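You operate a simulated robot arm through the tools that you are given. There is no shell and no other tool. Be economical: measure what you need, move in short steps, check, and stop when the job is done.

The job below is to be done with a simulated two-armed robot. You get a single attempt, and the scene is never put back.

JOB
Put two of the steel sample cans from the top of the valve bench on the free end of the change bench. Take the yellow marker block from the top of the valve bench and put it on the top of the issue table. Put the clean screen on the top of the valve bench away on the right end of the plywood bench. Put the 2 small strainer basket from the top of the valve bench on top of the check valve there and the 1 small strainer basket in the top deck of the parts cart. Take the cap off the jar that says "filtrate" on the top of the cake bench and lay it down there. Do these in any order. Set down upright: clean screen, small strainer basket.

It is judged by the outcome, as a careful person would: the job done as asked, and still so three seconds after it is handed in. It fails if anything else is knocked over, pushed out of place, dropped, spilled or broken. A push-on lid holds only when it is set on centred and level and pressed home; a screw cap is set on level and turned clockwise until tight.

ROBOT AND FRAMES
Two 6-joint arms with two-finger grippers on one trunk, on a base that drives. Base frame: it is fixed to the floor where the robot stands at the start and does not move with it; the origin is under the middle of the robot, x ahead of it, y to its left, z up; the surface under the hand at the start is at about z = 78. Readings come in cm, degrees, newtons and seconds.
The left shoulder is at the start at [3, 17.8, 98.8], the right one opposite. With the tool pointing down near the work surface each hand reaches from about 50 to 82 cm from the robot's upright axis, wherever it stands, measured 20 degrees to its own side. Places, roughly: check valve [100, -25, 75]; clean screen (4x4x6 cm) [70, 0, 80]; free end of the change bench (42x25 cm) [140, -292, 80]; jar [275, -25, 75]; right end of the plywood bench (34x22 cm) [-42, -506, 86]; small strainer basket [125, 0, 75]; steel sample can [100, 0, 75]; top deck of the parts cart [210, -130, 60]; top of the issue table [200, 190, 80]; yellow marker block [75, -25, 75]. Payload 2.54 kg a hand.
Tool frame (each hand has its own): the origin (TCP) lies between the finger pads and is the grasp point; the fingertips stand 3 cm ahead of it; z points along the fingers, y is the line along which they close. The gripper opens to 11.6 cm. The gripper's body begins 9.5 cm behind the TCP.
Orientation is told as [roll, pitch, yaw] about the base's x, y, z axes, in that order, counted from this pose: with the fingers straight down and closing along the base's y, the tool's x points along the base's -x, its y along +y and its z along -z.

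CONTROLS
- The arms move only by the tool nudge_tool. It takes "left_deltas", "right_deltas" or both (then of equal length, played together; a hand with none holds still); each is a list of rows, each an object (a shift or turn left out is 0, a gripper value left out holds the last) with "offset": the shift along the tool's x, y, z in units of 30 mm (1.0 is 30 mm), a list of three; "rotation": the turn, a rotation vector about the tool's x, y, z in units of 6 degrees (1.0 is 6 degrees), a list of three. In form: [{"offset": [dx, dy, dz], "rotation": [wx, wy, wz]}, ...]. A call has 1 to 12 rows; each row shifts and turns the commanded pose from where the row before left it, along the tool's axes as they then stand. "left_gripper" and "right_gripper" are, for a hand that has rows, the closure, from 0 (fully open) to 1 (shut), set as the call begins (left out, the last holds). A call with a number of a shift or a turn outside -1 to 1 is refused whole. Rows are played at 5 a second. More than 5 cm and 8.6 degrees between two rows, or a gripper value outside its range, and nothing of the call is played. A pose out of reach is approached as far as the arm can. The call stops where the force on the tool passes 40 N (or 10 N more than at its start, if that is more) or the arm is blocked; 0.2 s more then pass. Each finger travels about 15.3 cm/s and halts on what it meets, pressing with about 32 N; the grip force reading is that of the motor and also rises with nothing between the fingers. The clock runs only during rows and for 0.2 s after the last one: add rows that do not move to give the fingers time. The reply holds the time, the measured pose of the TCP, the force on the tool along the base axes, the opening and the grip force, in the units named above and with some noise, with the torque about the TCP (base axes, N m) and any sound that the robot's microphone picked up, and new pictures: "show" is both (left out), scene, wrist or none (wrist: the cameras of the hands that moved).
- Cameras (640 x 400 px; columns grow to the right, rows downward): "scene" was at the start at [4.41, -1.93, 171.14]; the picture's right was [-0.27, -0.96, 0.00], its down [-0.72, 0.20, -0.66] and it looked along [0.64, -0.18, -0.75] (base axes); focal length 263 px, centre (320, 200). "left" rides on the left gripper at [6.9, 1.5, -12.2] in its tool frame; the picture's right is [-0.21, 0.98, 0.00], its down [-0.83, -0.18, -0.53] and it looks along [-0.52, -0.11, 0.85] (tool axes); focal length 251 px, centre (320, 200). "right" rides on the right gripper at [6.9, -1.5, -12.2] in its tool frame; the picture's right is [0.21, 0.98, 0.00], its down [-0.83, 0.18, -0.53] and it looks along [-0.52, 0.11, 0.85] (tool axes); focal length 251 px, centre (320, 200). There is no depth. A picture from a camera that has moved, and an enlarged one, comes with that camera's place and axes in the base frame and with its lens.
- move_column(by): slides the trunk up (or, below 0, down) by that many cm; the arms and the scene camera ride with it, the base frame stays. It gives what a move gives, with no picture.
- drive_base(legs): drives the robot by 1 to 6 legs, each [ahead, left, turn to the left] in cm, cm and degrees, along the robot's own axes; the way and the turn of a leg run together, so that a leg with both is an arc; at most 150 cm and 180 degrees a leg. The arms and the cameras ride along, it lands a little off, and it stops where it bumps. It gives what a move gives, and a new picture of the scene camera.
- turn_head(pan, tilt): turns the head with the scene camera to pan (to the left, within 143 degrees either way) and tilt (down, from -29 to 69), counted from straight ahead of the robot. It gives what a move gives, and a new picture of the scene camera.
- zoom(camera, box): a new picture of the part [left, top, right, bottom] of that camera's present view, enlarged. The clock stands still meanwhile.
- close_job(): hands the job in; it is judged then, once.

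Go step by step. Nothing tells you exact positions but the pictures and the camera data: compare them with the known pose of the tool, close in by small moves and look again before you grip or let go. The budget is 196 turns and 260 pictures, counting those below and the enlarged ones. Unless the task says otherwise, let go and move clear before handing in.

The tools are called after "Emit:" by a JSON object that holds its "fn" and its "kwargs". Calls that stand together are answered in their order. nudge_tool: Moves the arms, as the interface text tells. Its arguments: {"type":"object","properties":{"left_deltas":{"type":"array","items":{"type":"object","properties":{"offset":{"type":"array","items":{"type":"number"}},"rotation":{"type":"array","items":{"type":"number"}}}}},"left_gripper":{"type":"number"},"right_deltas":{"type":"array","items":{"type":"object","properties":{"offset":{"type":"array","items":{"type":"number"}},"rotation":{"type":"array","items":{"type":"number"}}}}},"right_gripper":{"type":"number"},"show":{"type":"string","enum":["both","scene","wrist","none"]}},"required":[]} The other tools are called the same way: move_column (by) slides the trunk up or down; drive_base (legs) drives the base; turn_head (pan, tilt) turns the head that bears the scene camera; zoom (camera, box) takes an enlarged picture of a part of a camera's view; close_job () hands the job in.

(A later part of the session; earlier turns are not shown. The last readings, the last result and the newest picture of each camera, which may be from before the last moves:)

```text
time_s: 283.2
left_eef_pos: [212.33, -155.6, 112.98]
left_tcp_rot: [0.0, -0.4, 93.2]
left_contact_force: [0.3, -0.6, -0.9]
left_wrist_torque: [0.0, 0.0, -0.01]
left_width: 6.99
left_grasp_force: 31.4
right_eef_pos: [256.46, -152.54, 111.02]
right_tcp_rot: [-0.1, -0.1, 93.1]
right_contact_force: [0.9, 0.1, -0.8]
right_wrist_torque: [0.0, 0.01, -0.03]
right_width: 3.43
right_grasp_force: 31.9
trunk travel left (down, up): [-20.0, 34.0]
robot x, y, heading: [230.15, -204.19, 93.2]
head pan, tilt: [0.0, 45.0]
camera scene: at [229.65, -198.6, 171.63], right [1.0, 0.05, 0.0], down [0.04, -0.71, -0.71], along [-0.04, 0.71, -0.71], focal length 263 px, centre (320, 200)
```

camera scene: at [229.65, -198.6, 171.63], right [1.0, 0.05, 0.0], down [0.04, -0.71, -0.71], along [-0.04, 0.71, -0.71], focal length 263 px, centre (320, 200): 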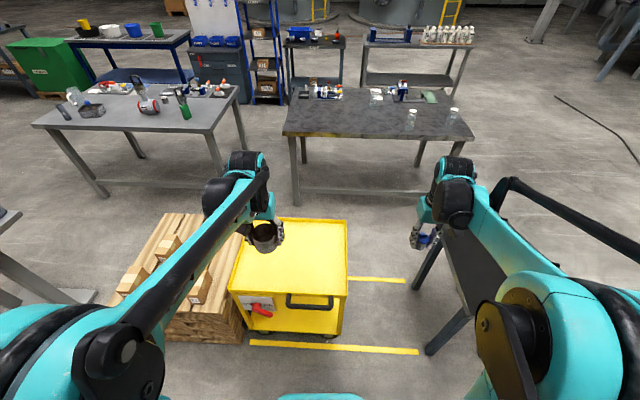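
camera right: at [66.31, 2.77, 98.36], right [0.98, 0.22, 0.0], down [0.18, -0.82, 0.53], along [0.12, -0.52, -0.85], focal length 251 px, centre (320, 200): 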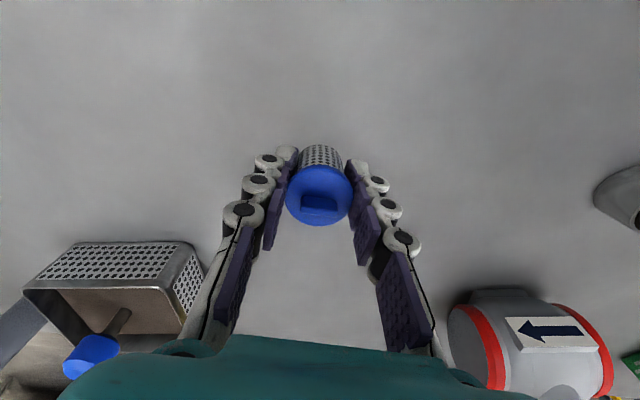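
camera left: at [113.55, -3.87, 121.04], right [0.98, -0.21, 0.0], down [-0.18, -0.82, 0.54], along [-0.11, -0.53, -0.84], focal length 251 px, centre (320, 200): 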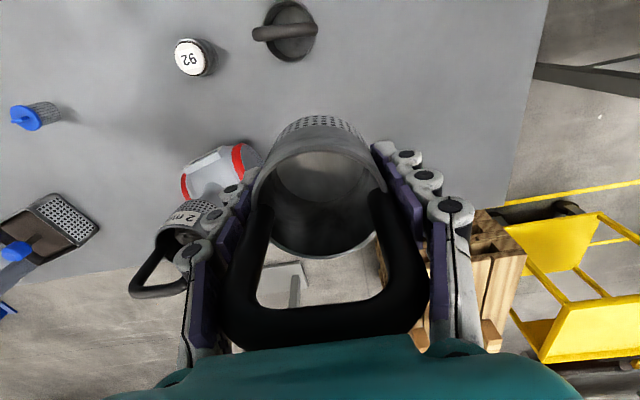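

Cart deck spans x 187–233, y -148 to -107, empty. Moving the basket over it, then lowering the trunk.

Emit:
{"fn": "nudge_tool", "kwargs": {"left_deltas": [{"offset": [-0.8, 0, 0]}, {"offset": [-0.8, 0, 0]}, {"offset": [-0.8, 0, 0]}, {"offset": [-0.8, 0, 0]}, {"offset": [-0.8, 0, 0.2]}, {"offset": [-0.8, 0, 0.4]}, {"offset": [-0.8, 0, 0.6]}, {"offset": [-0.6, 0, 0.8]}, {"offset": [0, 0, 0.8]}, {"offset": [0, 0, 0.8]}, {"offset": [0, 0, 0.5]}, {}], "show": "none"}}

Emit:
{"fn": "move_column", "kwargs": {"by": -14}}

Emit:
{"fn": "nudge_tool", "kwargs": {"left_deltas": [{}], "show": "both"}}

```text
time_s: 285.8
left_eef_pos: [211.32, -136.77, 100.87]
left_tcp_rot: [-0.1, -0.4, 93.2]
left_contact_force: [0.0, 0.0, -1.5]
left_wrist_torque: [0.03, 0.0, 0.03]
left_width: 7.05
left_grasp_force: 32.0
right_eef_pos: [256.57, -152.61, 110.97]
right_tcp_rot: [-0.1, -0.2, 93.1]
right_contact_force: [0.1, 0.0, -1.2]
right_wrist_torque: [0.0, -0.02, 0.01]
right_width: 3.47
right_grasp_force: 32.4
trunk travel left (down, up): [-20.0, 34.0]
robot x, y, heading: [230.16, -204.12, 93.0]
head pan, tilt: [0.0, 45.0]
```

```text
time_s: 287.5
left_eef_pos: [211.35, -136.83, 86.9]
left_tcp_rot: [0.0, -0.4, 93.2]
left_contact_force: [-0.7, 0.1, -0.7]
left_wrist_torque: [0.02, -0.02, 0.0]
left_width: 6.99
left_grasp_force: 31.5
right_eef_pos: [256.49, -152.61, 96.96]
right_tcp_rot: [-0.2, -0.1, 93.1]
right_contact_force: [-0.3, 0.0, -0.2]
right_wrist_torque: [0.0, -0.01, -0.06]
right_width: 3.44
right_grasp_force: 31.8
trunk travel left (down, up): [-6.0, 48.0]
robot x, y, heading: [230.32, -203.84, 93.3]
head pan, tilt: [0.0, 45.0]
```

```text
time_s: 287.9
left_eef_pos: [211.26, -136.81, 86.93]
left_tcp_rot: [0.0, -0.4, 93.1]
left_contact_force: [-0.2, -0.5, -2.2]
left_wrist_torque: [0.0, 0.03, 0.02]
left_width: 7.0
left_grasp_force: 32.2
right_eef_pos: [256.42, -152.44, 96.97]
right_tcp_rot: [-0.1, -0.2, 93.1]
right_contact_force: [-0.7, -0.1, 0.2]
right_wrist_torque: [0.01, 0.0, 0.0]
right_width: 3.45
right_grasp_force: 32.5
trunk travel left (down, up): [-6.0, 48.0]
robot x, y, heading: [230.17, -204.04, 93.1]
head pan, tilt: [0.0, 45.0]
camera scene: at [229.64, -198.6, 157.63], right [1.0, 0.05, 0.0], down [0.04, -0.71, -0.71], along [-0.04, 0.71, -0.71], focal length 263 px, centre (320, 200)
camera left: at [210.14, -143.94, 98.92], right [-0.99, 0.16, 0.0], down [0.14, 0.83, 0.54], along [0.08, 0.53, -0.84], focal length 251 px, centre (320, 200)
```

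scene: 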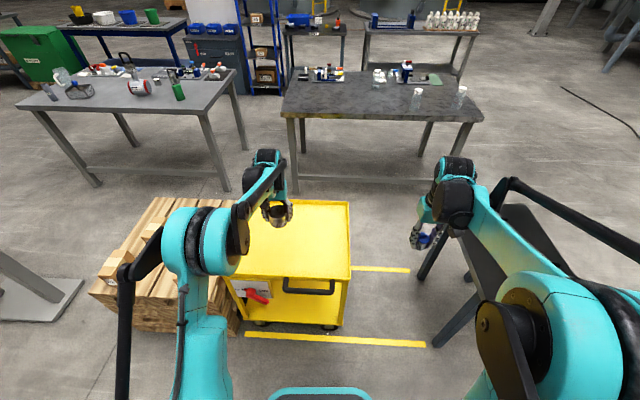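
left: 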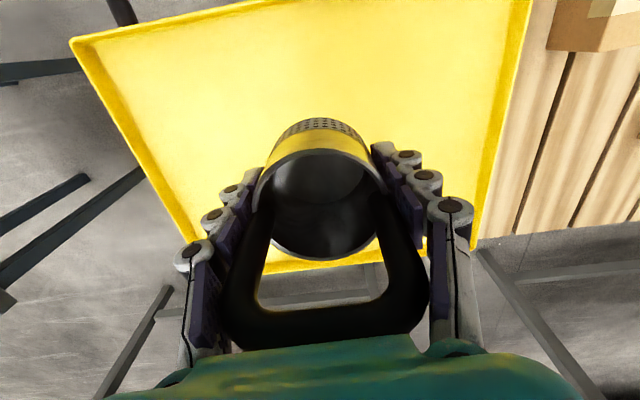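

Emit:
{"fn": "nudge_tool", "kwargs": {"left_deltas": [{"offset": [-0.2, 0, 0.8]}, {"offset": [-0.2, 0, 0.8]}, {"offset": [-0.2, 0, 0.8]}, {"offset": [0, 0, 0.8]}, {"offset": [0, 0, 0.8]}, {"offset": [0, 0, 0.8]}, {"offset": [0, 0, 0.8]}, {"offset": [0, 0, 0.5]}, {"offset": [0, 0, 0.3]}, {}], "show": "scene"}}

```text
time_s: 290.1
left_eef_pos: [210.98, -135.1, 67.9]
left_tcp_rot: [0.1, -0.4, 93.3]
left_contact_force: [0.0, -0.3, -1.9]
left_wrist_torque: [-0.01, 0.01, 0.01]
left_width: 6.99
left_grasp_force: 31.7
right_eef_pos: [256.46, -152.68, 96.96]
right_tcp_rot: [-0.1, -0.2, 93.1]
right_contact_force: [0.3, -0.9, -0.6]
right_wrist_torque: [-0.01, 0.01, 0.01]
right_width: 3.46
right_grasp_force: 31.8
trunk travel left (down, up): [-6.0, 48.0]
robot x, y, heading: [230.35, -204.26, 92.9]
head pan, tilt: [0.0, 45.0]
camera scene: at [229.64, -198.6, 157.63], right [1.0, 0.05, 0.0], down [0.04, -0.71, -0.71], along [-0.04, 0.71, -0.71], focal length 263 px, centre (320, 200)
```

scene: 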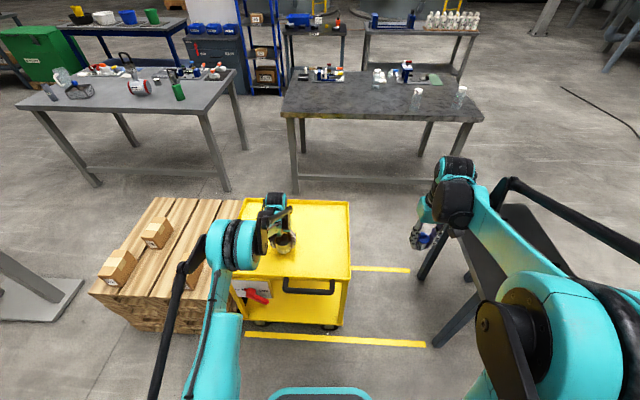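

Emit:
{"fn": "nudge_tool", "kwargs": {"left_deltas": [{"offset": [0, 0, 0.2]}, {"offset": [0, 0, 0.15]}, {"offset": [0, 0, 0.12]}, {"offset": [0, 0, 0.12]}, {"offset": [0, 0, 0.12]}, {"offset": [0, 0, 0.12]}, {}], "show": "none"}}

Emit:
{"fn": "nudge_tool", "kwargs": {"left_deltas": [{"offset": [0, 0, 0.08]}, {"offset": [0, 0, 0.08]}, {"offset": [0, 0, 0.08]}, {}], "show": "none"}}

```text
time_s: 291.4
left_eef_pos: [211.02, -134.87, 65.8]
left_tcp_rot: [0.2, -0.6, 93.2]
left_contact_force: [0.7, -2.4, 22.1]
left_wrist_torque: [-0.61, -0.12, 0.03]
left_width: 7.01
left_grasp_force: 32.0
right_eef_pos: [256.4, -152.77, 96.99]
right_tcp_rot: [0.0, -0.1, 93.2]
right_contact_force: [-0.1, -0.3, -0.4]
right_wrist_torque: [0.01, 0.0, -0.02]
right_width: 3.44
right_grasp_force: 32.0
trunk travel left (down, up): [-6.0, 48.0]
robot x, y, heading: [229.64, -204.03, 93.2]
head pan, tilt: [0.0, 45.0]
stopped in row 6 (left hand): the force on the tool passed its limit at 45 N (the readings are from after the stop); the commanded pose is now the measured one
```

```text
time_s: 291.8
left_eef_pos: [211.12, -134.98, 65.66]
left_tcp_rot: [0.2, -0.7, 93.3]
left_contact_force: [-0.1, -3.9, 23.1]
left_wrist_torque: [-0.42, -0.11, 0.0]
left_width: 7.02
left_grasp_force: 32.3
right_eef_pos: [256.58, -152.66, 96.95]
right_tcp_rot: [-0.1, -0.2, 93.1]
right_contact_force: [-0.5, 0.3, -0.1]
right_wrist_torque: [0.0, 0.02, 0.03]
right_width: 3.44
right_grasp_force: 31.8
trunk travel left (down, up): [-6.0, 48.0]
robot x, y, heading: [229.94, -203.92, 93.3]
head pan, tilt: [0.0, 45.0]
stopped in row 1 (left hand): the force on the tool passed its limit at 44 N (the readings are from after the stop); the commanded pose is now the measured one
```

In contact with the deck. Releasing.

Emit:
{"fn": "nudge_tool", "kwargs": {"left_deltas": [{"offset": [0, 0, -0.05]}, {}], "show": "none"}}

Emit:
{"fn": "nudge_tool", "kwargs": {"left_deltas": [{}, {}, {}], "left_gripper": 0, "show": "wrist"}}

Emit:
{"fn": "nudge_tool", "kwargs": {"left_deltas": [{"offset": [0, 0, -0.4]}, {"offset": [0, 0, -0.8]}, {"offset": [0, 0, -1]}, {"offset": [0, 0, -1]}, {"offset": [0, 0, -1]}, {"offset": [0, 0, -1]}, {"offset": [0, 0, -1]}, {"offset": [0, 0, -1]}, {"offset": [0.6, 0, -1]}, {"offset": [1, 0, -1]}, {"offset": [1, 0, -0.5]}, {"offset": [1, 0, 0]}], "show": "scene"}}

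```text
time_s: 292.4
left_eef_pos: [211.16, -134.87, 65.72]
left_tcp_rot: [0.1, -0.6, 93.2]
left_contact_force: [0.7, -5.3, 22.4]
left_wrist_torque: [-0.5, -0.08, 0.02]
left_width: 7.0
left_grasp_force: 31.9
right_eef_pos: [256.52, -152.73, 97.04]
right_tcp_rot: [-0.2, -0.2, 93.1]
right_contact_force: [0.2, 0.1, -0.5]
right_wrist_torque: [-0.03, -0.03, -0.05]
right_width: 3.44
right_grasp_force: 31.9
trunk travel left (down, up): [-6.0, 48.0]
robot x, y, heading: [230.09, -204.2, 93.1]
head pan, tilt: [0.0, 45.0]
```

```text
time_s: 293.2
left_eef_pos: [211.17, -134.76, 65.67]
left_tcp_rot: [0.1, -0.6, 93.2]
left_contact_force: [0.5, 0.7, 0.5]
left_wrist_torque: [0.02, -0.03, 0.02]
left_width: 11.57
left_grasp_force: 0.0
right_eef_pos: [256.38, -152.57, 96.9]
right_tcp_rot: [-0.2, -0.1, 93.1]
right_contact_force: [-0.5, 0.9, 0.8]
right_wrist_torque: [0.0, -0.02, 0.02]
right_width: 3.46
right_grasp_force: 31.9
trunk travel left (down, up): [-6.0, 48.0]
robot x, y, heading: [229.95, -203.61, 93.3]
head pan, tilt: [0.0, 45.0]
camera left: at [210.0, -141.92, 77.62], right [-0.99, 0.16, 0.0], down [0.14, 0.83, 0.54], along [0.08, 0.54, -0.84], focal length 251 px, centre (320, 200)
```

left: 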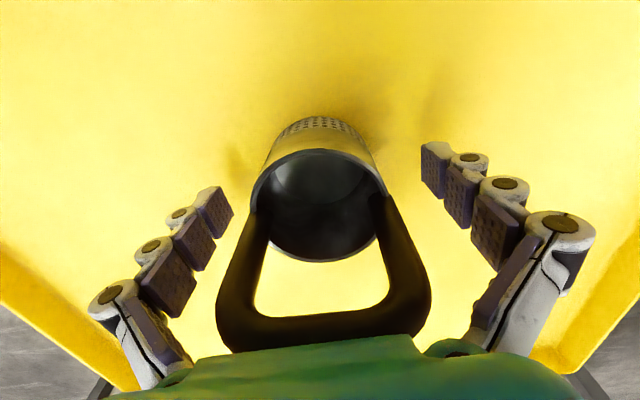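

```text
time_s: 295.8
left_eef_pos: [212.02, -145.96, 94.95]
left_tcp_rot: [0.1, -0.7, 93.2]
left_contact_force: [-0.5, -0.4, 0.6]
left_wrist_torque: [0.05, -0.02, 0.0]
left_width: 11.63
left_grasp_force: 0.0
right_eef_pos: [256.48, -152.63, 96.95]
right_tcp_rot: [-0.1, -0.1, 93.1]
right_contact_force: [0.5, 0.9, -0.5]
right_wrist_torque: [0.03, 0.0, 0.01]
right_width: 3.47
right_grasp_force: 32.1
trunk travel left (down, up): [-6.0, 48.0]
robot x, y, heading: [230.02, -203.98, 93.3]
head pan, tilt: [0.0, 45.0]
camera scene: at [229.64, -198.7, 157.63], right [1.0, 0.05, 0.0], down [0.04, -0.71, -0.71], along [-0.04, 0.71, -0.71], focal length 263 px, centre (320, 200)
```

scene: 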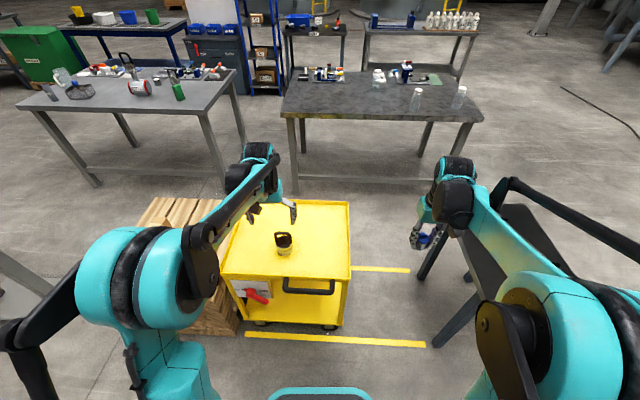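

Basket stands on the cart deck. Quick zoom at the jars from here to read labels.

Emit:
{"fn": "zoom", "kwargs": {"camera": "scene", "box": [350, 60, 490, 130]}}

Emit:
{"fn": "move_column", "kwargs": {"by": 14}}

```text
4.57 times, centred on (420, 95) of scene
camera zoom: at [229.64, -198.7, 157.63], right [1.0, 0.05, 0.0], down [0.04, -0.71, -0.71], along [-0.04, 0.71, -0.71], focal length 1200 px, centre (-137, 680)
```

zoom: 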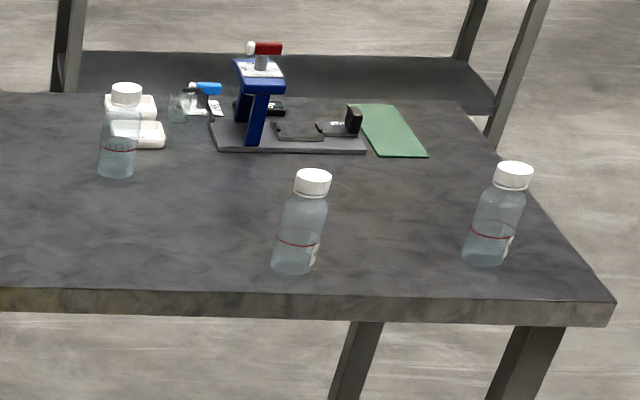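

```text
time_s: 297.5
left_eef_pos: [211.92, -145.89, 108.76]
left_tcp_rot: [0.1, -0.6, 93.2]
left_contact_force: [0.0, 0.3, -0.1]
left_wrist_torque: [0.02, 0.02, 0.03]
left_width: 11.61
left_grasp_force: 0.1
right_eef_pos: [256.47, -152.51, 110.91]
right_tcp_rot: [-0.1, -0.1, 93.1]
right_contact_force: [-0.3, -0.7, -0.5]
right_wrist_torque: [-0.02, 0.0, 0.02]
right_width: 3.41
right_grasp_force: 31.9
trunk travel left (down, up): [-20.0, 34.0]
robot x, y, heading: [230.09, -204.39, 93.3]
head pan, tilt: [0.0, 45.0]
```

Labels face the +x side; I'll read them later. Now on to the plywood bench with the screen: around the yellow frame to the rear corridor.

Emit:
{"fn": "drive_base", "kwargs": {"legs": [[0, 0, -3.2], [0, -140, 0], [0, -84, 0], [-120, 0, 0], [-92, 0, 0]]}}

```text
time_s: 319.3
left_eef_pos: [443.73, -356.9, 108.98]
left_tcp_rot: [0.1, -0.7, 91.8]
left_contact_force: [-0.2, 0.3, 0.4]
left_wrist_torque: [0.02, 0.02, 0.0]
left_width: 11.62
left_grasp_force: 0.0
right_eef_pos: [488.11, -364.61, 111.01]
right_tcp_rot: [-0.1, -0.1, 91.7]
right_contact_force: [0.2, -0.3, 0.4]
right_wrist_torque: [-0.01, 0.02, 0.02]
right_width: 3.44
right_grasp_force: 31.8
trunk travel left (down, up): [-20.0, 34.0]
robot x, y, heading: [460.33, -415.16, 91.9]
head pan, tilt: [0.0, 45.0]
camera scene: at [460.23, -409.94, 171.63], right [1.0, 0.03, 0.0], down [0.02, -0.71, -0.71], along [-0.02, 0.71, -0.71], focal length 263 px, centre (320, 200)
```

scene: 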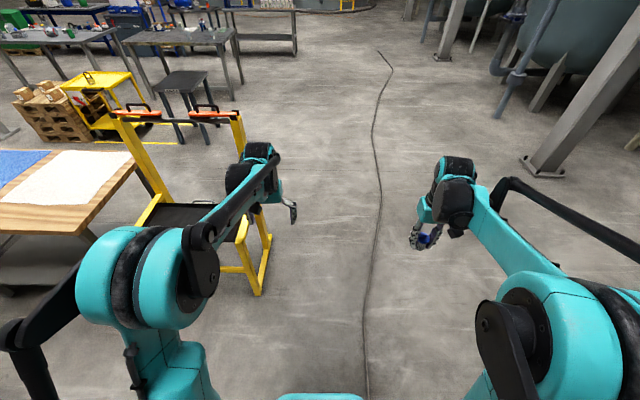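

Emit:
{"fn": "drive_base", "kwargs": {"legs": [[0, 0, -91], [0, 0, -91], [0, -120, 0]]}}

Emit:
{"fn": "turn_head", "kwargs": {"pan": -70, "tilt": 30}}

```text
time_s: 333.2
left_eef_pos: [353.19, -472.32, 108.94]
left_tcp_rot: [0.1, -0.6, -90.6]
left_contact_force: [0.0, -0.9, 0.1]
left_wrist_torque: [0.02, -0.02, 0.0]
left_width: 11.61
left_grasp_force: 0.1
right_eef_pos: [309.13, -462.71, 110.85]
right_tcp_rot: [-0.2, -0.2, -90.7]
right_contact_force: [0.4, 0.1, 0.1]
right_wrist_torque: [0.03, 0.02, 0.0]
right_width: 3.45
right_grasp_force: 32.4
trunk travel left (down, up): [-20.0, 34.0]
robot x, y, heading: [339.16, -413.29, -90.6]
head pan, tilt: [0.0, 45.0]
camera scene: at [338.68, -418.17, 171.63], right [-1.0, 0.01, 0.0], down [0.01, 0.71, -0.71], along [-0.01, -0.71, -0.71], focal length 263 px, centre (320, 200)
```

scene: 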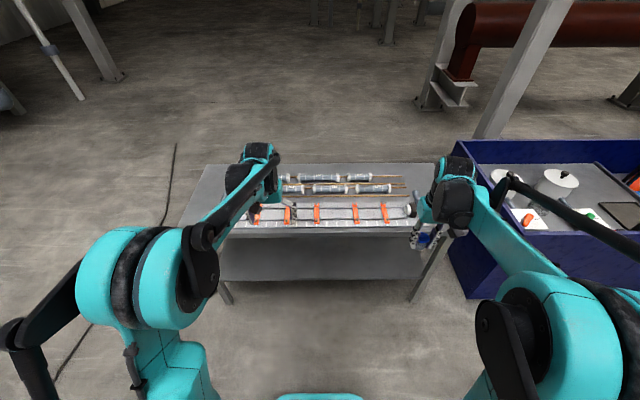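

```text
time_s: 334.6
left_eef_pos: [353.15, -472.26, 108.9]
left_tcp_rot: [0.0, -0.6, -90.6]
left_contact_force: [0.7, -0.7, 0.3]
left_wrist_torque: [0.02, 0.0, 0.02]
left_width: 11.6
left_grasp_force: 0.1
right_eef_pos: [309.26, -462.69, 110.89]
right_tcp_rot: [-0.2, -0.2, -90.7]
right_contact_force: [0.6, 0.4, 0.5]
right_wrist_torque: [0.01, 0.02, 0.0]
right_width: 3.45
right_grasp_force: 32.2
trunk travel left (down, up): [-20.0, 34.0]
robot x, y, heading: [338.56, -412.89, -91.1]
head pan, tilt: [-70.0, 30.0]
camera scene: at [330.29, -413.04, 173.89], right [-0.33, 0.94, 0.0], down [0.47, 0.17, -0.87], along [-0.82, -0.29, -0.5], focal length 263 px, centre (320, 200)
```

scene: 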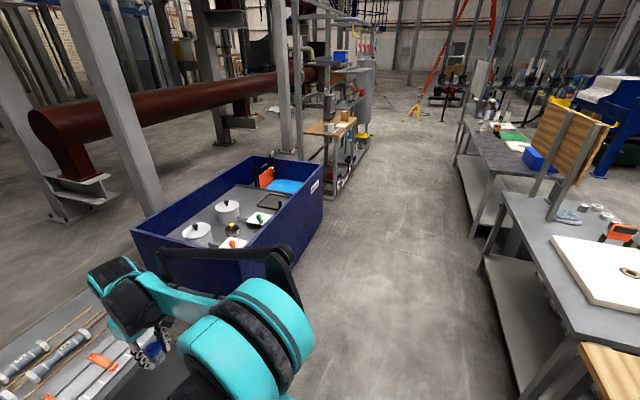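

Emit:
{"fn": "drive_base", "kwargs": {"legs": [[0, 0, 1], [0, -140, 0], [0, -120, 0]]}}

Emit:
{"fn": "turn_head", "kwargs": {"pan": -50, "tilt": 40}}

```text
time_s: 347.5
left_eef_pos: [93.33, -465.01, 108.97]
left_tcp_rot: [0.1, -0.6, -93.0]
left_contact_force: [0.8, 0.0, -0.5]
left_wrist_torque: [-0.05, -0.04, 0.04]
left_width: 11.61
left_grasp_force: 0.0
right_eef_pos: [49.85, -453.62, 111.03]
right_tcp_rot: [-0.1, -0.1, -93.3]
right_contact_force: [0.6, -0.1, 0.9]
right_wrist_torque: [-0.02, 0.0, -0.01]
right_width: 3.45
right_grasp_force: 32.1
trunk travel left (down, up): [-20.0, 34.0]
robot x, y, heading: [81.6, -405.54, -93.2]
head pan, tilt: [-70.0, 30.0]
camera scene: at [73.01, -404.85, 173.89], right [-0.29, 0.96, 0.0], down [0.48, 0.15, -0.87], along [-0.83, -0.25, -0.5], focal length 263 px, centre (320, 200)
```

scene: 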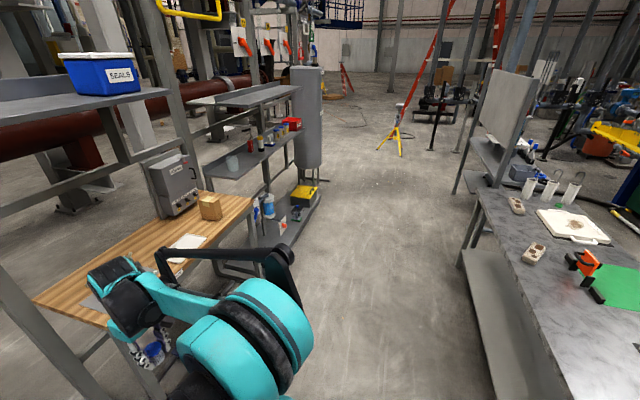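

```text
time_s: 348.4
left_eef_pos: [93.44, -465.07, 108.95]
left_tcp_rot: [0.1, -0.6, -93.0]
left_contact_force: [0.8, -0.2, -0.2]
left_wrist_torque: [0.01, 0.0, 0.01]
left_width: 11.6
left_grasp_force: 0.1
right_eef_pos: [49.85, -453.43, 110.92]
right_tcp_rot: [-0.1, -0.1, -93.3]
right_contact_force: [0.2, -0.6, -0.2]
right_wrist_torque: [0.0, 0.01, 0.0]
right_width: 3.46
right_grasp_force: 31.8
trunk travel left (down, up): [-20.0, 34.0]
robot x, y, heading: [81.76, -405.63, -93.2]
head pan, tilt: [-50.0, 40.0]
camera scene: at [74.9, -407.33, 172.36], right [-0.6, 0.8, 0.0], down [0.51, 0.39, -0.77], along [-0.61, -0.46, -0.64], focal length 263 px, centre (320, 200)
```

scene: 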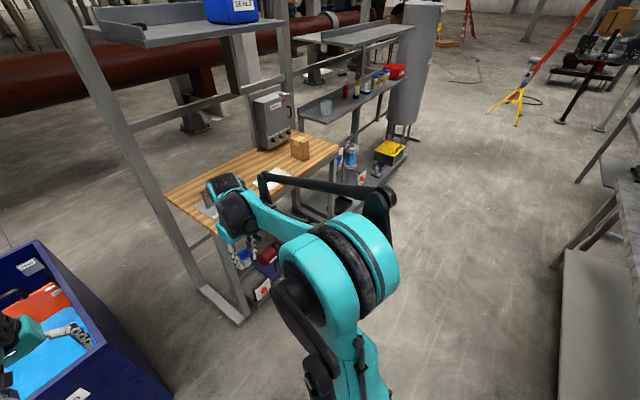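

Emit:
{"fn": "drive_base", "kwargs": {"legs": [[0, 0, 3.2], [22, -104, 0]]}}

Emit:
{"fn": "turn_head", "kwargs": {"pan": -15, "tilt": 48}}

```text
time_s: 354.1
left_eef_pos: [-2.99, -486.84, 108.97]
left_tcp_rot: [0.1, -0.6, -88.3]
left_contact_force: [0.2, -1.1, -0.3]
left_wrist_torque: [0.02, 0.01, -0.01]
left_width: 11.6
left_grasp_force: 0.2
right_eef_pos: [-47.34, -479.11, 111.05]
right_tcp_rot: [0.0, -0.1, -88.5]
right_contact_force: [0.0, 0.3, -0.5]
right_wrist_torque: [-0.01, -0.03, 0.04]
right_width: 3.44
right_grasp_force: 31.6
trunk travel left (down, up): [-20.0, 34.0]
robot x, y, heading: [-19.65, -428.45, -88.4]
head pan, tilt: [-50.0, 40.0]
camera scene: at [-26.12, -430.94, 172.35], right [-0.66, 0.75, 0.0], down [0.48, 0.43, -0.77], along [-0.57, -0.51, -0.64], focal length 263 px, centre (320, 200)
```

scene: 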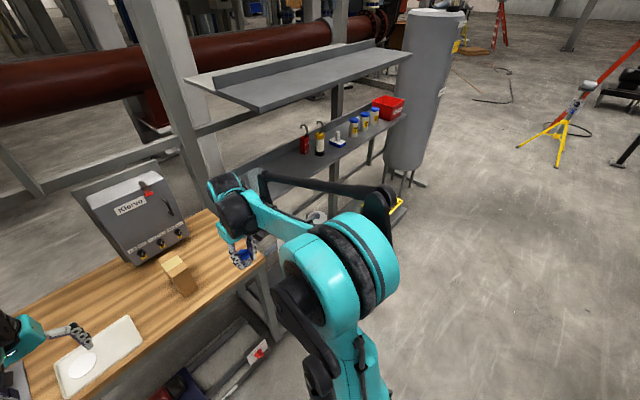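

```text
time_s: 355.1
left_eef_pos: [-2.94, -487.08, 108.81]
left_tcp_rot: [0.1, -0.7, -88.3]
left_contact_force: [0.4, -0.6, 0.3]
left_wrist_torque: [-0.01, 0.01, -0.06]
left_width: 11.59
left_grasp_force: 0.1
right_eef_pos: [-47.23, -479.07, 110.89]
right_tcp_rot: [0.0, -0.1, -88.5]
right_contact_force: [0.5, -0.1, -0.8]
right_wrist_torque: [-0.01, -0.01, 0.0]
right_width: 3.46
right_grasp_force: 31.6
trunk travel left (down, up): [-20.0, 34.0]
robot x, y, heading: [-19.72, -428.57, -88.9]
head pan, tilt: [-15.0, 48.0]
camera scene: at [-21.56, -432.96, 171.21], right [-0.97, 0.23, 0.0], down [0.17, 0.72, -0.67], along [-0.16, -0.65, -0.74], focal length 263 px, centre (320, 200)
```

scene: 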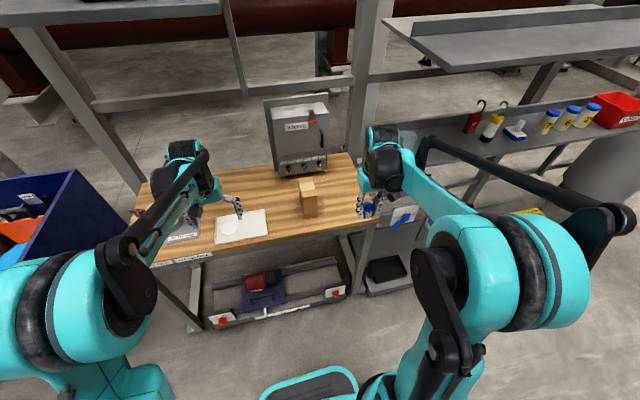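

Free spot right of the wooden block at about [-48, -505]. Moving the screen over it.

Emit:
{"fn": "nudge_tool", "kwargs": {"right_deltas": [{"offset": [-0.9, -0.05, 0]}, {"offset": [-0.9, -0.05, 0]}, {"offset": [-0.9, -0.05, 0]}, {"offset": [-0.9, -0.05, 0]}, {"offset": [-0.9, -0.05, 0]}, {"offset": [-0.9, -0.05, 0]}, {"offset": [-0.9, -0.05, 0.2]}, {"offset": [-0.9, -0.05, 0.4]}, {"offset": [-0.9, 0, 0.6]}, {"offset": [-0.7, 0, 0.8]}, {"offset": [0, 0, 0.8]}, {"offset": [0, 0, 0.8]}], "show": "both"}}

```text
time_s: 357.7
left_eef_pos: [-2.84, -487.22, 108.86]
left_tcp_rot: [0.0, -0.6, -88.3]
left_contact_force: [-1.1, -0.5, 0.4]
left_wrist_torque: [0.03, -0.01, -0.01]
left_width: 11.56
left_grasp_force: 0.0
right_eef_pos: [-47.76, -505.44, 100.48]
right_tcp_rot: [-0.1, 0.0, -88.5]
right_contact_force: [-0.4, -0.5, -0.3]
right_wrist_torque: [-0.01, -0.03, 0.03]
right_width: 3.44
right_grasp_force: 32.0
trunk travel left (down, up): [-20.0, 34.0]
robot x, y, heading: [-19.13, -428.64, -88.6]
head pan, tilt: [-15.0, 48.0]
camera scene: at [-21.57, -433.07, 171.2], right [-0.97, 0.23, 0.0], down [0.17, 0.72, -0.67], along [-0.16, -0.65, -0.74], focal length 263 px, centre (320, 200)
camera right: at [-49.58, -498.51, 112.75], right [0.97, 0.24, 0.0], down [0.2, -0.82, 0.53], along [0.13, -0.52, -0.85], focal length 251 px, centre (320, 200)
```

scene: 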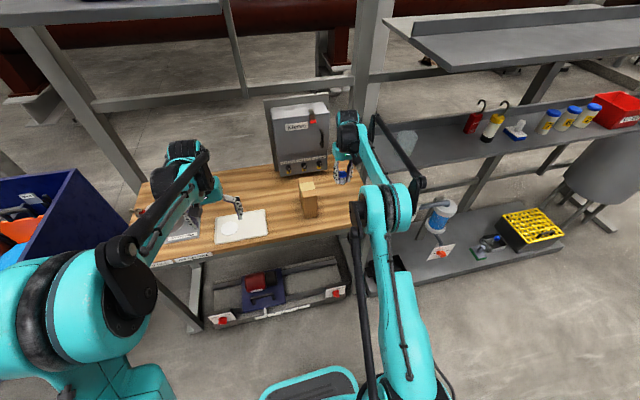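
right: 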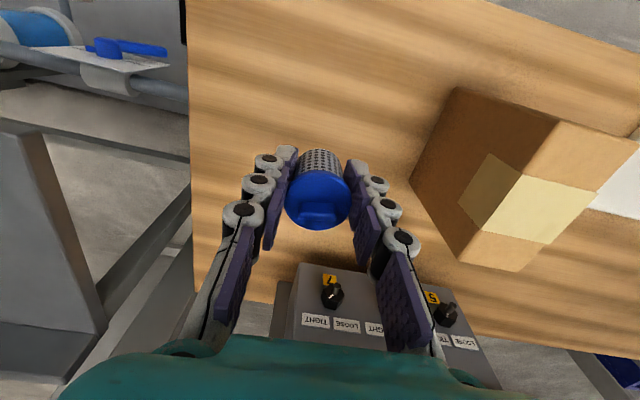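

Emit:
{"fn": "nudge_tool", "kwargs": {"right_deltas": [{"offset": [0, -0.1, 0.7]}, {"offset": [0, -0.1, 0.7]}, {"offset": [0, 0, 0.7]}, {"offset": [0, 0, 0.5]}, {"offset": [0, 0, 0.3]}, {"offset": [0, 0, 0.12]}, {"offset": [0, 0, 0.1]}, {"offset": [0, 0, 0.08]}, {}], "show": "none"}}

Emit:
{"fn": "nudge_tool", "kwargs": {"right_deltas": [{"offset": [0, 0, 0.08]}, {"offset": [0, 0, 0.08]}, {"offset": [0, 0, 0.08]}, {}], "show": "none"}}

```text
time_s: 359.7
left_eef_pos: [-2.97, -487.01, 108.89]
left_tcp_rot: [0.1, -0.5, -88.3]
left_contact_force: [0.1, 0.2, -0.3]
left_wrist_torque: [-0.02, 0.03, 0.0]
left_width: 11.56
left_grasp_force: 0.1
right_eef_pos: [-48.44, -505.53, 90.55]
right_tcp_rot: [-0.1, 0.0, -88.5]
right_contact_force: [-0.3, -0.2, -0.6]
right_wrist_torque: [0.02, 0.03, -0.03]
right_width: 3.43
right_grasp_force: 32.0
trunk travel left (down, up): [-20.0, 34.0]
robot x, y, heading: [-19.28, -428.55, -88.4]
head pan, tilt: [-15.0, 48.0]
```

```text
time_s: 360.7
left_eef_pos: [-2.92, -487.0, 108.93]
left_tcp_rot: [0.0, -0.6, -88.3]
left_contact_force: [0.9, 0.0, 0.5]
left_wrist_torque: [-0.02, 0.0, -0.03]
left_width: 11.58
left_grasp_force: 0.0
right_eef_pos: [-48.3, -505.61, 89.99]
right_tcp_rot: [-0.1, -0.1, -88.6]
right_contact_force: [0.5, -0.1, -0.6]
right_wrist_torque: [-0.02, -0.03, 0.0]
right_width: 3.45
right_grasp_force: 32.6
trunk travel left (down, up): [-20.0, 34.0]
robot x, y, heading: [-19.28, -428.58, -88.3]
head pan, tilt: [-15.0, 48.0]
```

Emit:
{"fn": "nudge_tool", "kwargs": {"right_deltas": [{"offset": [0, 0, 0.08]}, {"offset": [0, 0, 0.08]}, {"offset": [0, 0, 0.08]}, {}], "show": "none"}}

Emit:
{"fn": "nudge_tool", "kwargs": {"right_deltas": [{"offset": [0, 0, 0.04]}, {"offset": [0, 0, 0.04]}, {}], "show": "wrist"}}

```text
time_s: 361.7
left_eef_pos: [-2.8, -486.74, 108.97]
left_tcp_rot: [0.0, -0.8, -88.2]
left_contact_force: [0.1, 0.3, 0.1]
left_wrist_torque: [-0.01, -0.02, -0.02]
left_width: 11.57
left_grasp_force: 0.1
right_eef_pos: [-48.36, -505.39, 89.4]
right_tcp_rot: [-0.2, -0.2, -88.4]
right_contact_force: [-0.7, -1.8, 24.0]
right_wrist_torque: [-0.11, 0.03, -0.03]
right_width: 3.43
right_grasp_force: 32.7
trunk travel left (down, up): [-20.0, 34.0]
robot x, y, heading: [-19.43, -428.45, -88.3]
head pan, tilt: [-15.0, 48.0]
```

```text
time_s: 362.5
left_eef_pos: [-2.79, -486.9, 109.03]
left_tcp_rot: [0.0, -0.8, -88.3]
left_contact_force: [-0.1, 0.2, -0.3]
left_wrist_torque: [-0.01, 0.01, 0.0]
left_width: 11.6
left_grasp_force: 0.0
right_eef_pos: [-48.33, -505.4, 89.04]
right_tcp_rot: [-0.1, -0.3, -88.5]
right_contact_force: [-0.9, -1.9, 22.6]
right_wrist_torque: [-0.07, 0.01, -0.03]
right_width: 3.43
right_grasp_force: 32.1
trunk travel left (down, up): [-20.0, 34.0]
robot x, y, heading: [-19.63, -428.2, -88.4]
head pan, tilt: [-15.0, 48.0]
camera right: at [-49.97, -498.52, 101.32], right [0.97, 0.24, 0.0], down [0.2, -0.82, 0.54], along [0.13, -0.52, -0.84], focal length 251 px, centre (320, 200)
```

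right: 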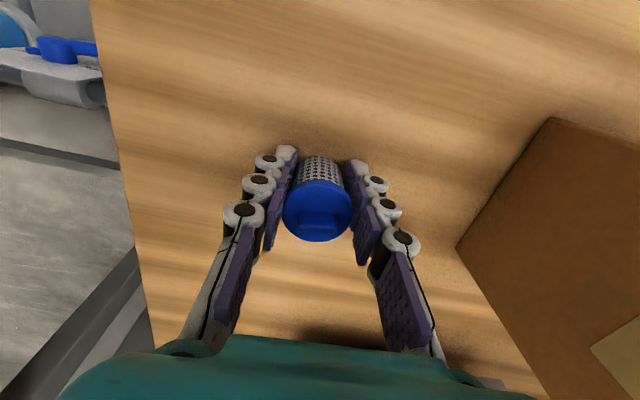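

Down. Releasing and lifting.

Emit:
{"fn": "nudge_tool", "kwargs": {"right_deltas": [{}, {}, {}], "right_gripper": 0.4, "show": "none"}}

Emit:
{"fn": "nudge_tool", "kwargs": {"right_deltas": [{"offset": [0, 0, -0.3]}, {"offset": [0, 0, -0.6]}, {"offset": [0, 0, -0.8]}, {"offset": [0, 0, -1]}, {"offset": [0, 0, -1]}, {"offset": [0, 0, -1]}, {"offset": [0.2, 0, -1]}, {"offset": [1, 0, -1]}, {"offset": [1, 0, -0.5]}, {"offset": [1, 0, 0]}, {"offset": [1, 0, 0]}, {"offset": [1, 0, 0]}], "show": "both"}}

```text
time_s: 363.3
left_eef_pos: [-2.94, -486.96, 108.94]
left_tcp_rot: [0.2, -0.5, -88.3]
left_contact_force: [0.5, 0.4, -0.1]
left_wrist_torque: [0.03, 0.05, 0.02]
left_width: 11.59
left_grasp_force: 0.0
right_eef_pos: [-48.35, -505.5, 88.87]
right_tcp_rot: [-0.1, -0.2, -88.5]
right_contact_force: [0.0, -0.4, -0.2]
right_wrist_torque: [0.0, 0.01, -0.02]
right_width: 6.95
right_grasp_force: 0.0
trunk travel left (down, up): [-20.0, 34.0]
robot x, y, heading: [-19.34, -428.55, -88.6]
head pan, tilt: [-15.0, 48.0]
```

```text
time_s: 365.9
left_eef_pos: [-2.95, -486.88, 109.0]
left_tcp_rot: [0.1, -0.6, -88.3]
left_contact_force: [0.1, 0.3, 0.5]
left_wrist_torque: [-0.02, -0.01, 0.01]
left_width: 11.6
left_grasp_force: 0.1
right_eef_pos: [-48.82, -489.62, 110.5]
right_tcp_rot: [0.0, -0.2, -88.6]
right_contact_force: [-0.9, 0.2, -0.1]
right_wrist_torque: [-0.05, -0.02, 0.02]
right_width: 6.96
right_grasp_force: 0.1
trunk travel left (down, up): [-20.0, 34.0]
robot x, y, heading: [-19.6, -428.46, -88.4]
head pan, tilt: [-15.0, 48.0]
camera scene: at [-21.52, -432.79, 171.21], right [-0.97, 0.23, 0.0], down [0.17, 0.72, -0.67], along [-0.16, -0.65, -0.74], focal length 263 px, centre (320, 200)
camera right: at [-50.45, -482.7, 122.75], right [0.97, 0.24, 0.0], down [0.2, -0.82, 0.54], along [0.13, -0.52, -0.84], focal length 251 px, centre (320, 200)
```

scene: 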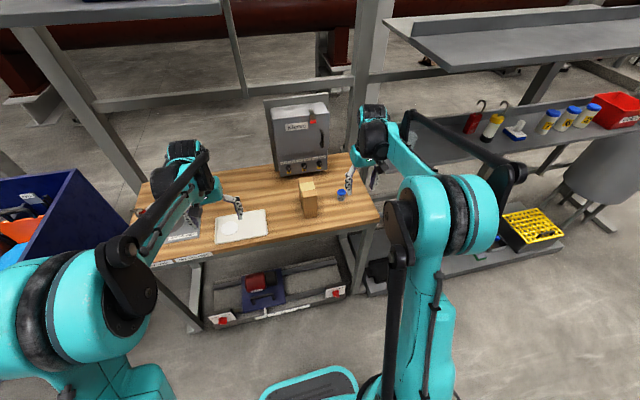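
right: 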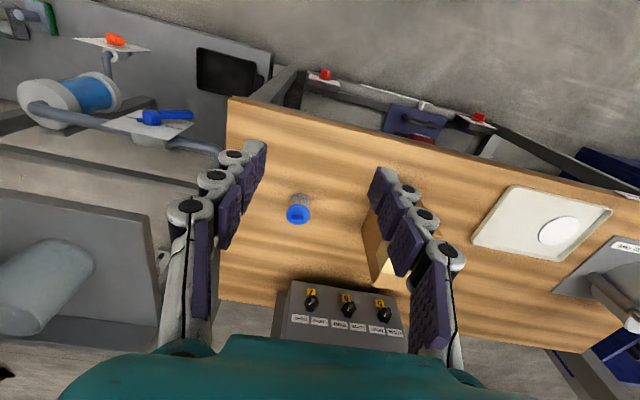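

The screen stands upright at the right end. Returning along the corridor toward the cake bench.

Emit:
{"fn": "drive_base", "kwargs": {"legs": [[-16, 0, -1.5], [0, 130, 0], [0, 130, 0]]}}

```text
time_s: 379.4
left_eef_pos: [248.07, -478.77, 108.89]
left_tcp_rot: [0.2, -0.5, -92.6]
left_contact_force: [0.2, 0.3, 0.3]
left_wrist_torque: [0.02, -0.01, -0.02]
left_width: 11.59
left_grasp_force: 0.0
right_eef_pos: [202.22, -478.04, 110.5]
right_tcp_rot: [0.0, -0.1, -92.7]
right_contact_force: [0.7, -0.4, -0.3]
right_wrist_torque: [0.05, 0.01, 0.02]
right_width: 6.97
right_grasp_force: 0.1
trunk travel left (down, up): [-20.0, 34.0]
robot x, y, heading: [236.07, -418.96, -92.6]
head pan, tilt: [-15.0, 48.0]
camera scene: at [233.57, -423.45, 171.21], right [-0.95, 0.3, 0.0], down [0.23, 0.71, -0.67], along [-0.2, -0.64, -0.74], focal length 263 px, centre (320, 200)
```

scene: 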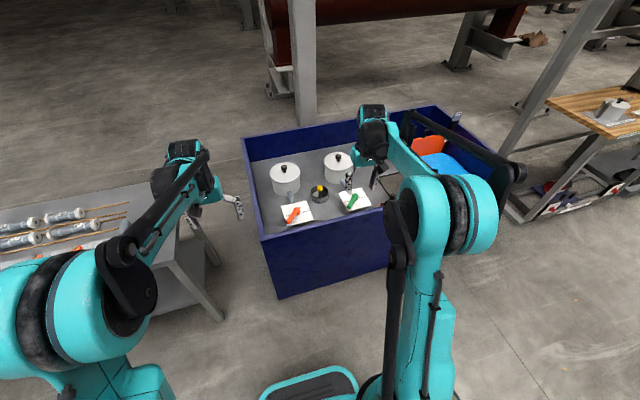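

Emit:
{"fn": "drive_base", "kwargs": {"legs": [[-4, 0, 2.6], [0, 140, 0], [0, 82, 0], [-130, 0, 0], [-130, 0, 0], [-135, 0, 0]]}}

```text
time_s: 409.2
left_eef_pos: [517.63, -99.69, 108.93]
left_tcp_rot: [0.1, -0.6, -99.0]
left_contact_force: [0.0, 0.7, 0.3]
left_wrist_torque: [0.0, 0.01, -0.02]
left_width: 11.61
left_grasp_force: 0.0
right_eef_pos: [472.07, -93.7, 110.4]
right_tcp_rot: [-0.1, -0.1, -99.2]
right_contact_force: [0.2, 0.1, -0.1]
right_wrist_torque: [0.0, 0.02, 0.02]
right_width: 6.95
right_grasp_force: 0.1
trunk travel left (down, up): [-20.0, 34.0]
robot x, y, heading: [511.98, -38.93, -99.3]
head pan, tilt: [-15.0, 48.0]
camera scene: at [509.43, -43.09, 171.21], right [-0.91, 0.41, 0.0], down [0.3, 0.68, -0.67], along [-0.27, -0.61, -0.74], focal length 263 px, centre (320, 200)
```

scene: 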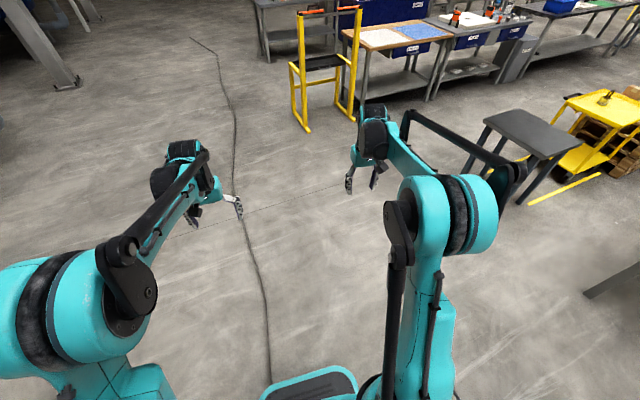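

Drifted to [512, -39] but in open floor. From here I may be able to read the label on the basket in the cart.

Emit:
{"fn": "zoom", "kwargs": {"camera": "scene", "box": [570, 75, 640, 125]}}

Emit:
{"fn": "drive_base", "kwargs": {"legs": [[0, 0, -80.7], [95, 0, 0]]}}

Emit:
{"fn": "turn_head", "kwargs": {"pan": 5, "tilt": 40}}

```text
8.00 times, centred on (605, 100) of scene
camera zoom: at [509.43, -43.09, 171.21], right [-0.91, 0.41, 0.0], down [0.3, 0.68, -0.67], along [-0.27, -0.61, -0.74], focal length 2100 px, centre (-1960, 1000)
```

zoom: 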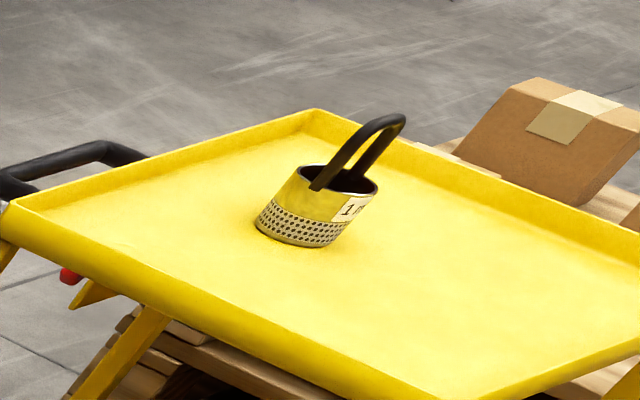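

```text
time_s: 417.7
left_eef_pos: [356.45, -60.21, 108.96]
left_tcp_rot: [0.1, -0.6, -177.1]
left_contact_force: [-0.9, -0.2, 0.0]
left_wrist_torque: [0.0, 0.01, -0.03]
left_width: 11.61
left_grasp_force: 0.1
right_eef_pos: [352.8, -14.59, 110.44]
right_tcp_rot: [-0.1, -0.1, -177.3]
right_contact_force: [1.4, 0.0, -0.8]
right_wrist_torque: [0.0, 0.0, 0.03]
right_width: 6.97
right_grasp_force: 0.0
trunk travel left (down, up): [-20.0, 34.0]
robot x, y, heading: [414.5, -42.54, -177.8]
head pan, tilt: [-15.0, 48.0]
camera scene: at [409.74, -40.61, 171.21], right [0.21, 0.98, 0.0], down [0.73, -0.16, -0.67], along [-0.65, 0.14, -0.74], focal length 263 px, centre (320, 200)
```

scene: 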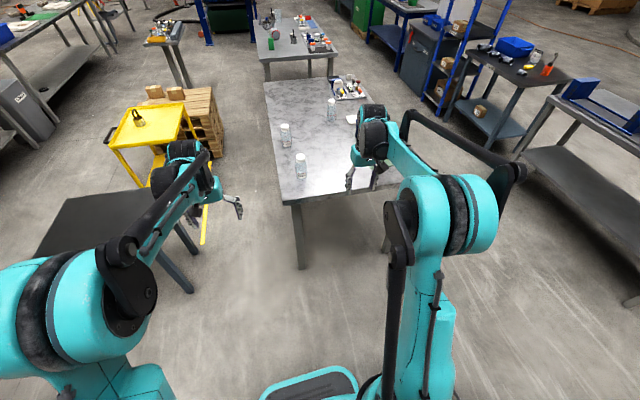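

```text
time_s: 418.5
left_eef_pos: [356.4, -60.22, 108.89]
left_tcp_rot: [0.0, -0.5, -177.2]
left_contact_force: [0.2, -0.2, -0.8]
left_wrist_torque: [0.02, -0.01, 0.04]
left_width: 11.59
left_grasp_force: 0.0
right_eef_pos: [352.84, -14.5, 110.47]
right_tcp_rot: [-0.1, -0.1, -177.4]
right_contact_force: [0.0, -0.3, 0.0]
right_wrist_torque: [0.01, -0.03, -0.03]
right_width: 6.96
right_grasp_force: 0.0
trunk travel left (down, up): [-20.0, 34.0]
robot x, y, heading: [414.69, -42.45, -177.1]
head pan, tilt: [5.0, 40.0]
camera scene: at [409.07, -43.42, 172.35], right [-0.13, 0.99, 0.0], down [0.64, 0.09, -0.77], along [-0.76, -0.1, -0.64], focal length 263 px, centre (320, 200)
```

scene: 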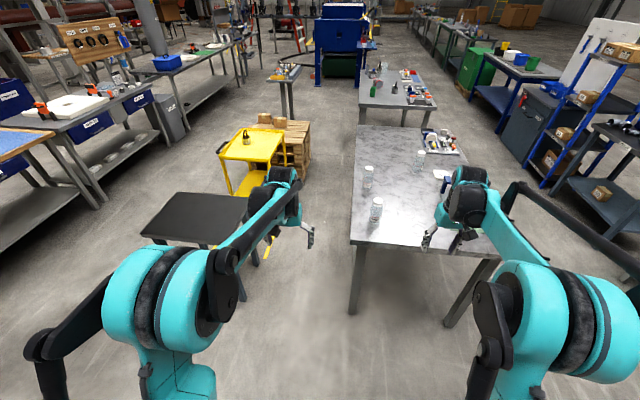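

Label confirmed "1 mm". Now reading the jar labels.

Emit:
{"fn": "zoom", "kwargs": {"camera": "scene", "box": [350, 140, 440, 235]}}

```text
4.21 times, centred on (395, 188) of scene
camera zoom: at [409.07, -43.42, 172.35], right [-0.13, 0.99, 0.0], down [0.64, 0.09, -0.77], along [-0.76, -0.1, -0.64], focal length 1106 px, centre (4, 253)
```

zoom: 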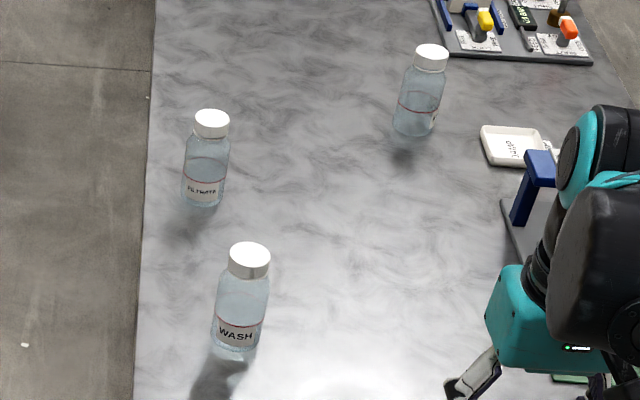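

The "FILTRATE" jar is at about [278.5, -32], cap top z ≈ 90. I'll approach the bench end and bring the right hand over its cap.

Emit:
{"fn": "drive_base", "kwargs": {"legs": [[59, 0, -2.7]]}}

Emit:
{"fn": "turn_head", "kwargs": {"pan": 0, "tilt": 48}}

```text
time_s: 421.9
left_eef_pos: [297.35, -58.63, 108.85]
left_tcp_rot: [0.1, -0.6, 179.9]
left_contact_force: [0.1, 0.1, 0.1]
left_wrist_torque: [0.0, -0.03, 0.05]
left_width: 11.58
left_grasp_force: 0.1
right_eef_pos: [295.99, -12.67, 110.4]
right_tcp_rot: [0.0, -0.1, 179.7]
right_contact_force: [-0.9, 0.4, 0.3]
right_wrist_torque: [-0.02, 0.0, 0.02]
right_width: 6.94
right_grasp_force: 0.1
trunk travel left (down, up): [-20.0, 34.0]
robot x, y, heading: [356.85, -43.93, 179.5]
head pan, tilt: [5.0, 40.0]
camera scene: at [350.66, -44.41, 172.35], right [-0.08, 1.0, 0.0], down [0.64, 0.05, -0.77], along [-0.76, -0.06, -0.64], focal length 263 px, centre (320, 200)
```

scene: 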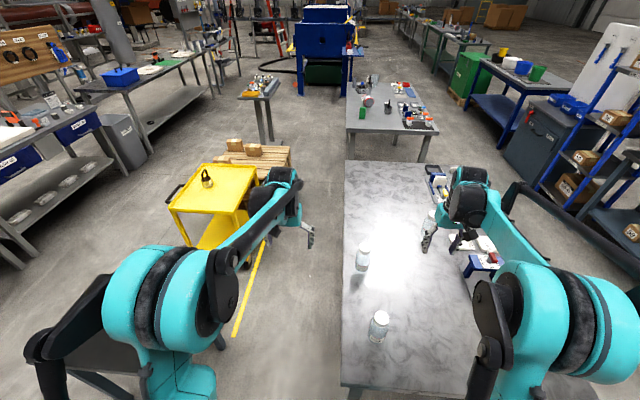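

```text
time_s: 422.5
left_eef_pos: [297.34, -58.61, 108.97]
left_tcp_rot: [0.0, -0.5, 179.9]
left_contact_force: [-0.1, -0.4, -0.3]
left_wrist_torque: [-0.01, 0.01, 0.03]
left_width: 11.62
left_grasp_force: 0.1
right_eef_pos: [296.05, -12.71, 110.49]
right_tcp_rot: [-0.1, -0.1, 179.8]
right_contact_force: [-0.3, 0.8, -0.2]
right_wrist_torque: [0.0, -0.01, 0.0]
right_width: 6.96
right_grasp_force: 0.0
trunk travel left (down, up): [-20.0, 34.0]
robot x, y, heading: [356.36, -43.52, 179.9]
head pan, tilt: [0.0, 48.0]
camera scene: at [351.35, -43.68, 171.21], right [0.0, 1.0, 0.0], down [0.74, 0.0, -0.67], along [-0.67, 0.0, -0.74], focal length 263 px, centre (320, 200)
```

scene: 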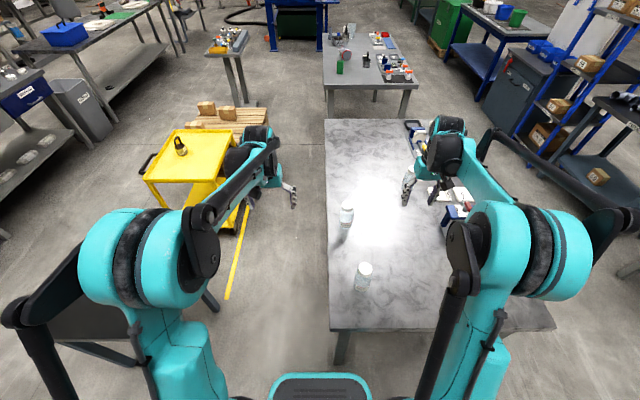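

Emit:
{"fn": "nudge_tool", "kwargs": {"right_deltas": [{"offset": [-0.6, 0.72, 0]}, {"offset": [-0.6, 0.72, 0]}, {"offset": [-0.6, 0.72, 0]}, {"offset": [-0.6, 0.72, 0]}, {"offset": [-0.6, 0.72, 0]}, {"offset": [-0.6, 0.72, 0]}, {"offset": [-0.6, 0.72, 0]}, {"offset": [-0.6, 0.72, 0.2]}, {"offset": [-0.6, 0.72, 0.4]}, {}], "right_gripper": 0.3, "show": "wrist"}}

```text
time_s: 424.7
left_eef_pos: [297.42, -58.6, 109.02]
left_tcp_rot: [0.1, -0.8, 179.9]
left_contact_force: [-0.5, -0.4, 0.1]
left_wrist_torque: [-0.04, 0.01, 0.06]
left_width: 11.58
left_grasp_force: 0.1
right_eef_pos: [280.03, -32.38, 108.61]
right_tcp_rot: [-0.1, -0.2, 179.8]
right_contact_force: [0.8, -0.1, -0.6]
right_wrist_torque: [-0.02, 0.02, -0.04]
right_width: 8.13
right_grasp_force: 0.0
trunk travel left (down, up): [-20.0, 34.0]
robot x, y, heading: [356.61, -43.73, 179.5]
head pan, tilt: [0.0, 48.0]
camera right: at [286.99, -30.89, 120.83], right [0.21, -0.98, 0.0], down [-0.83, -0.18, 0.54], along [-0.52, -0.11, -0.84], focal length 251 px, centre (320, 200)
```

right: 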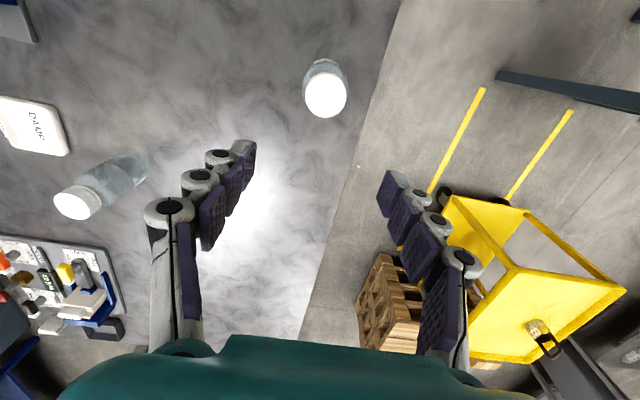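

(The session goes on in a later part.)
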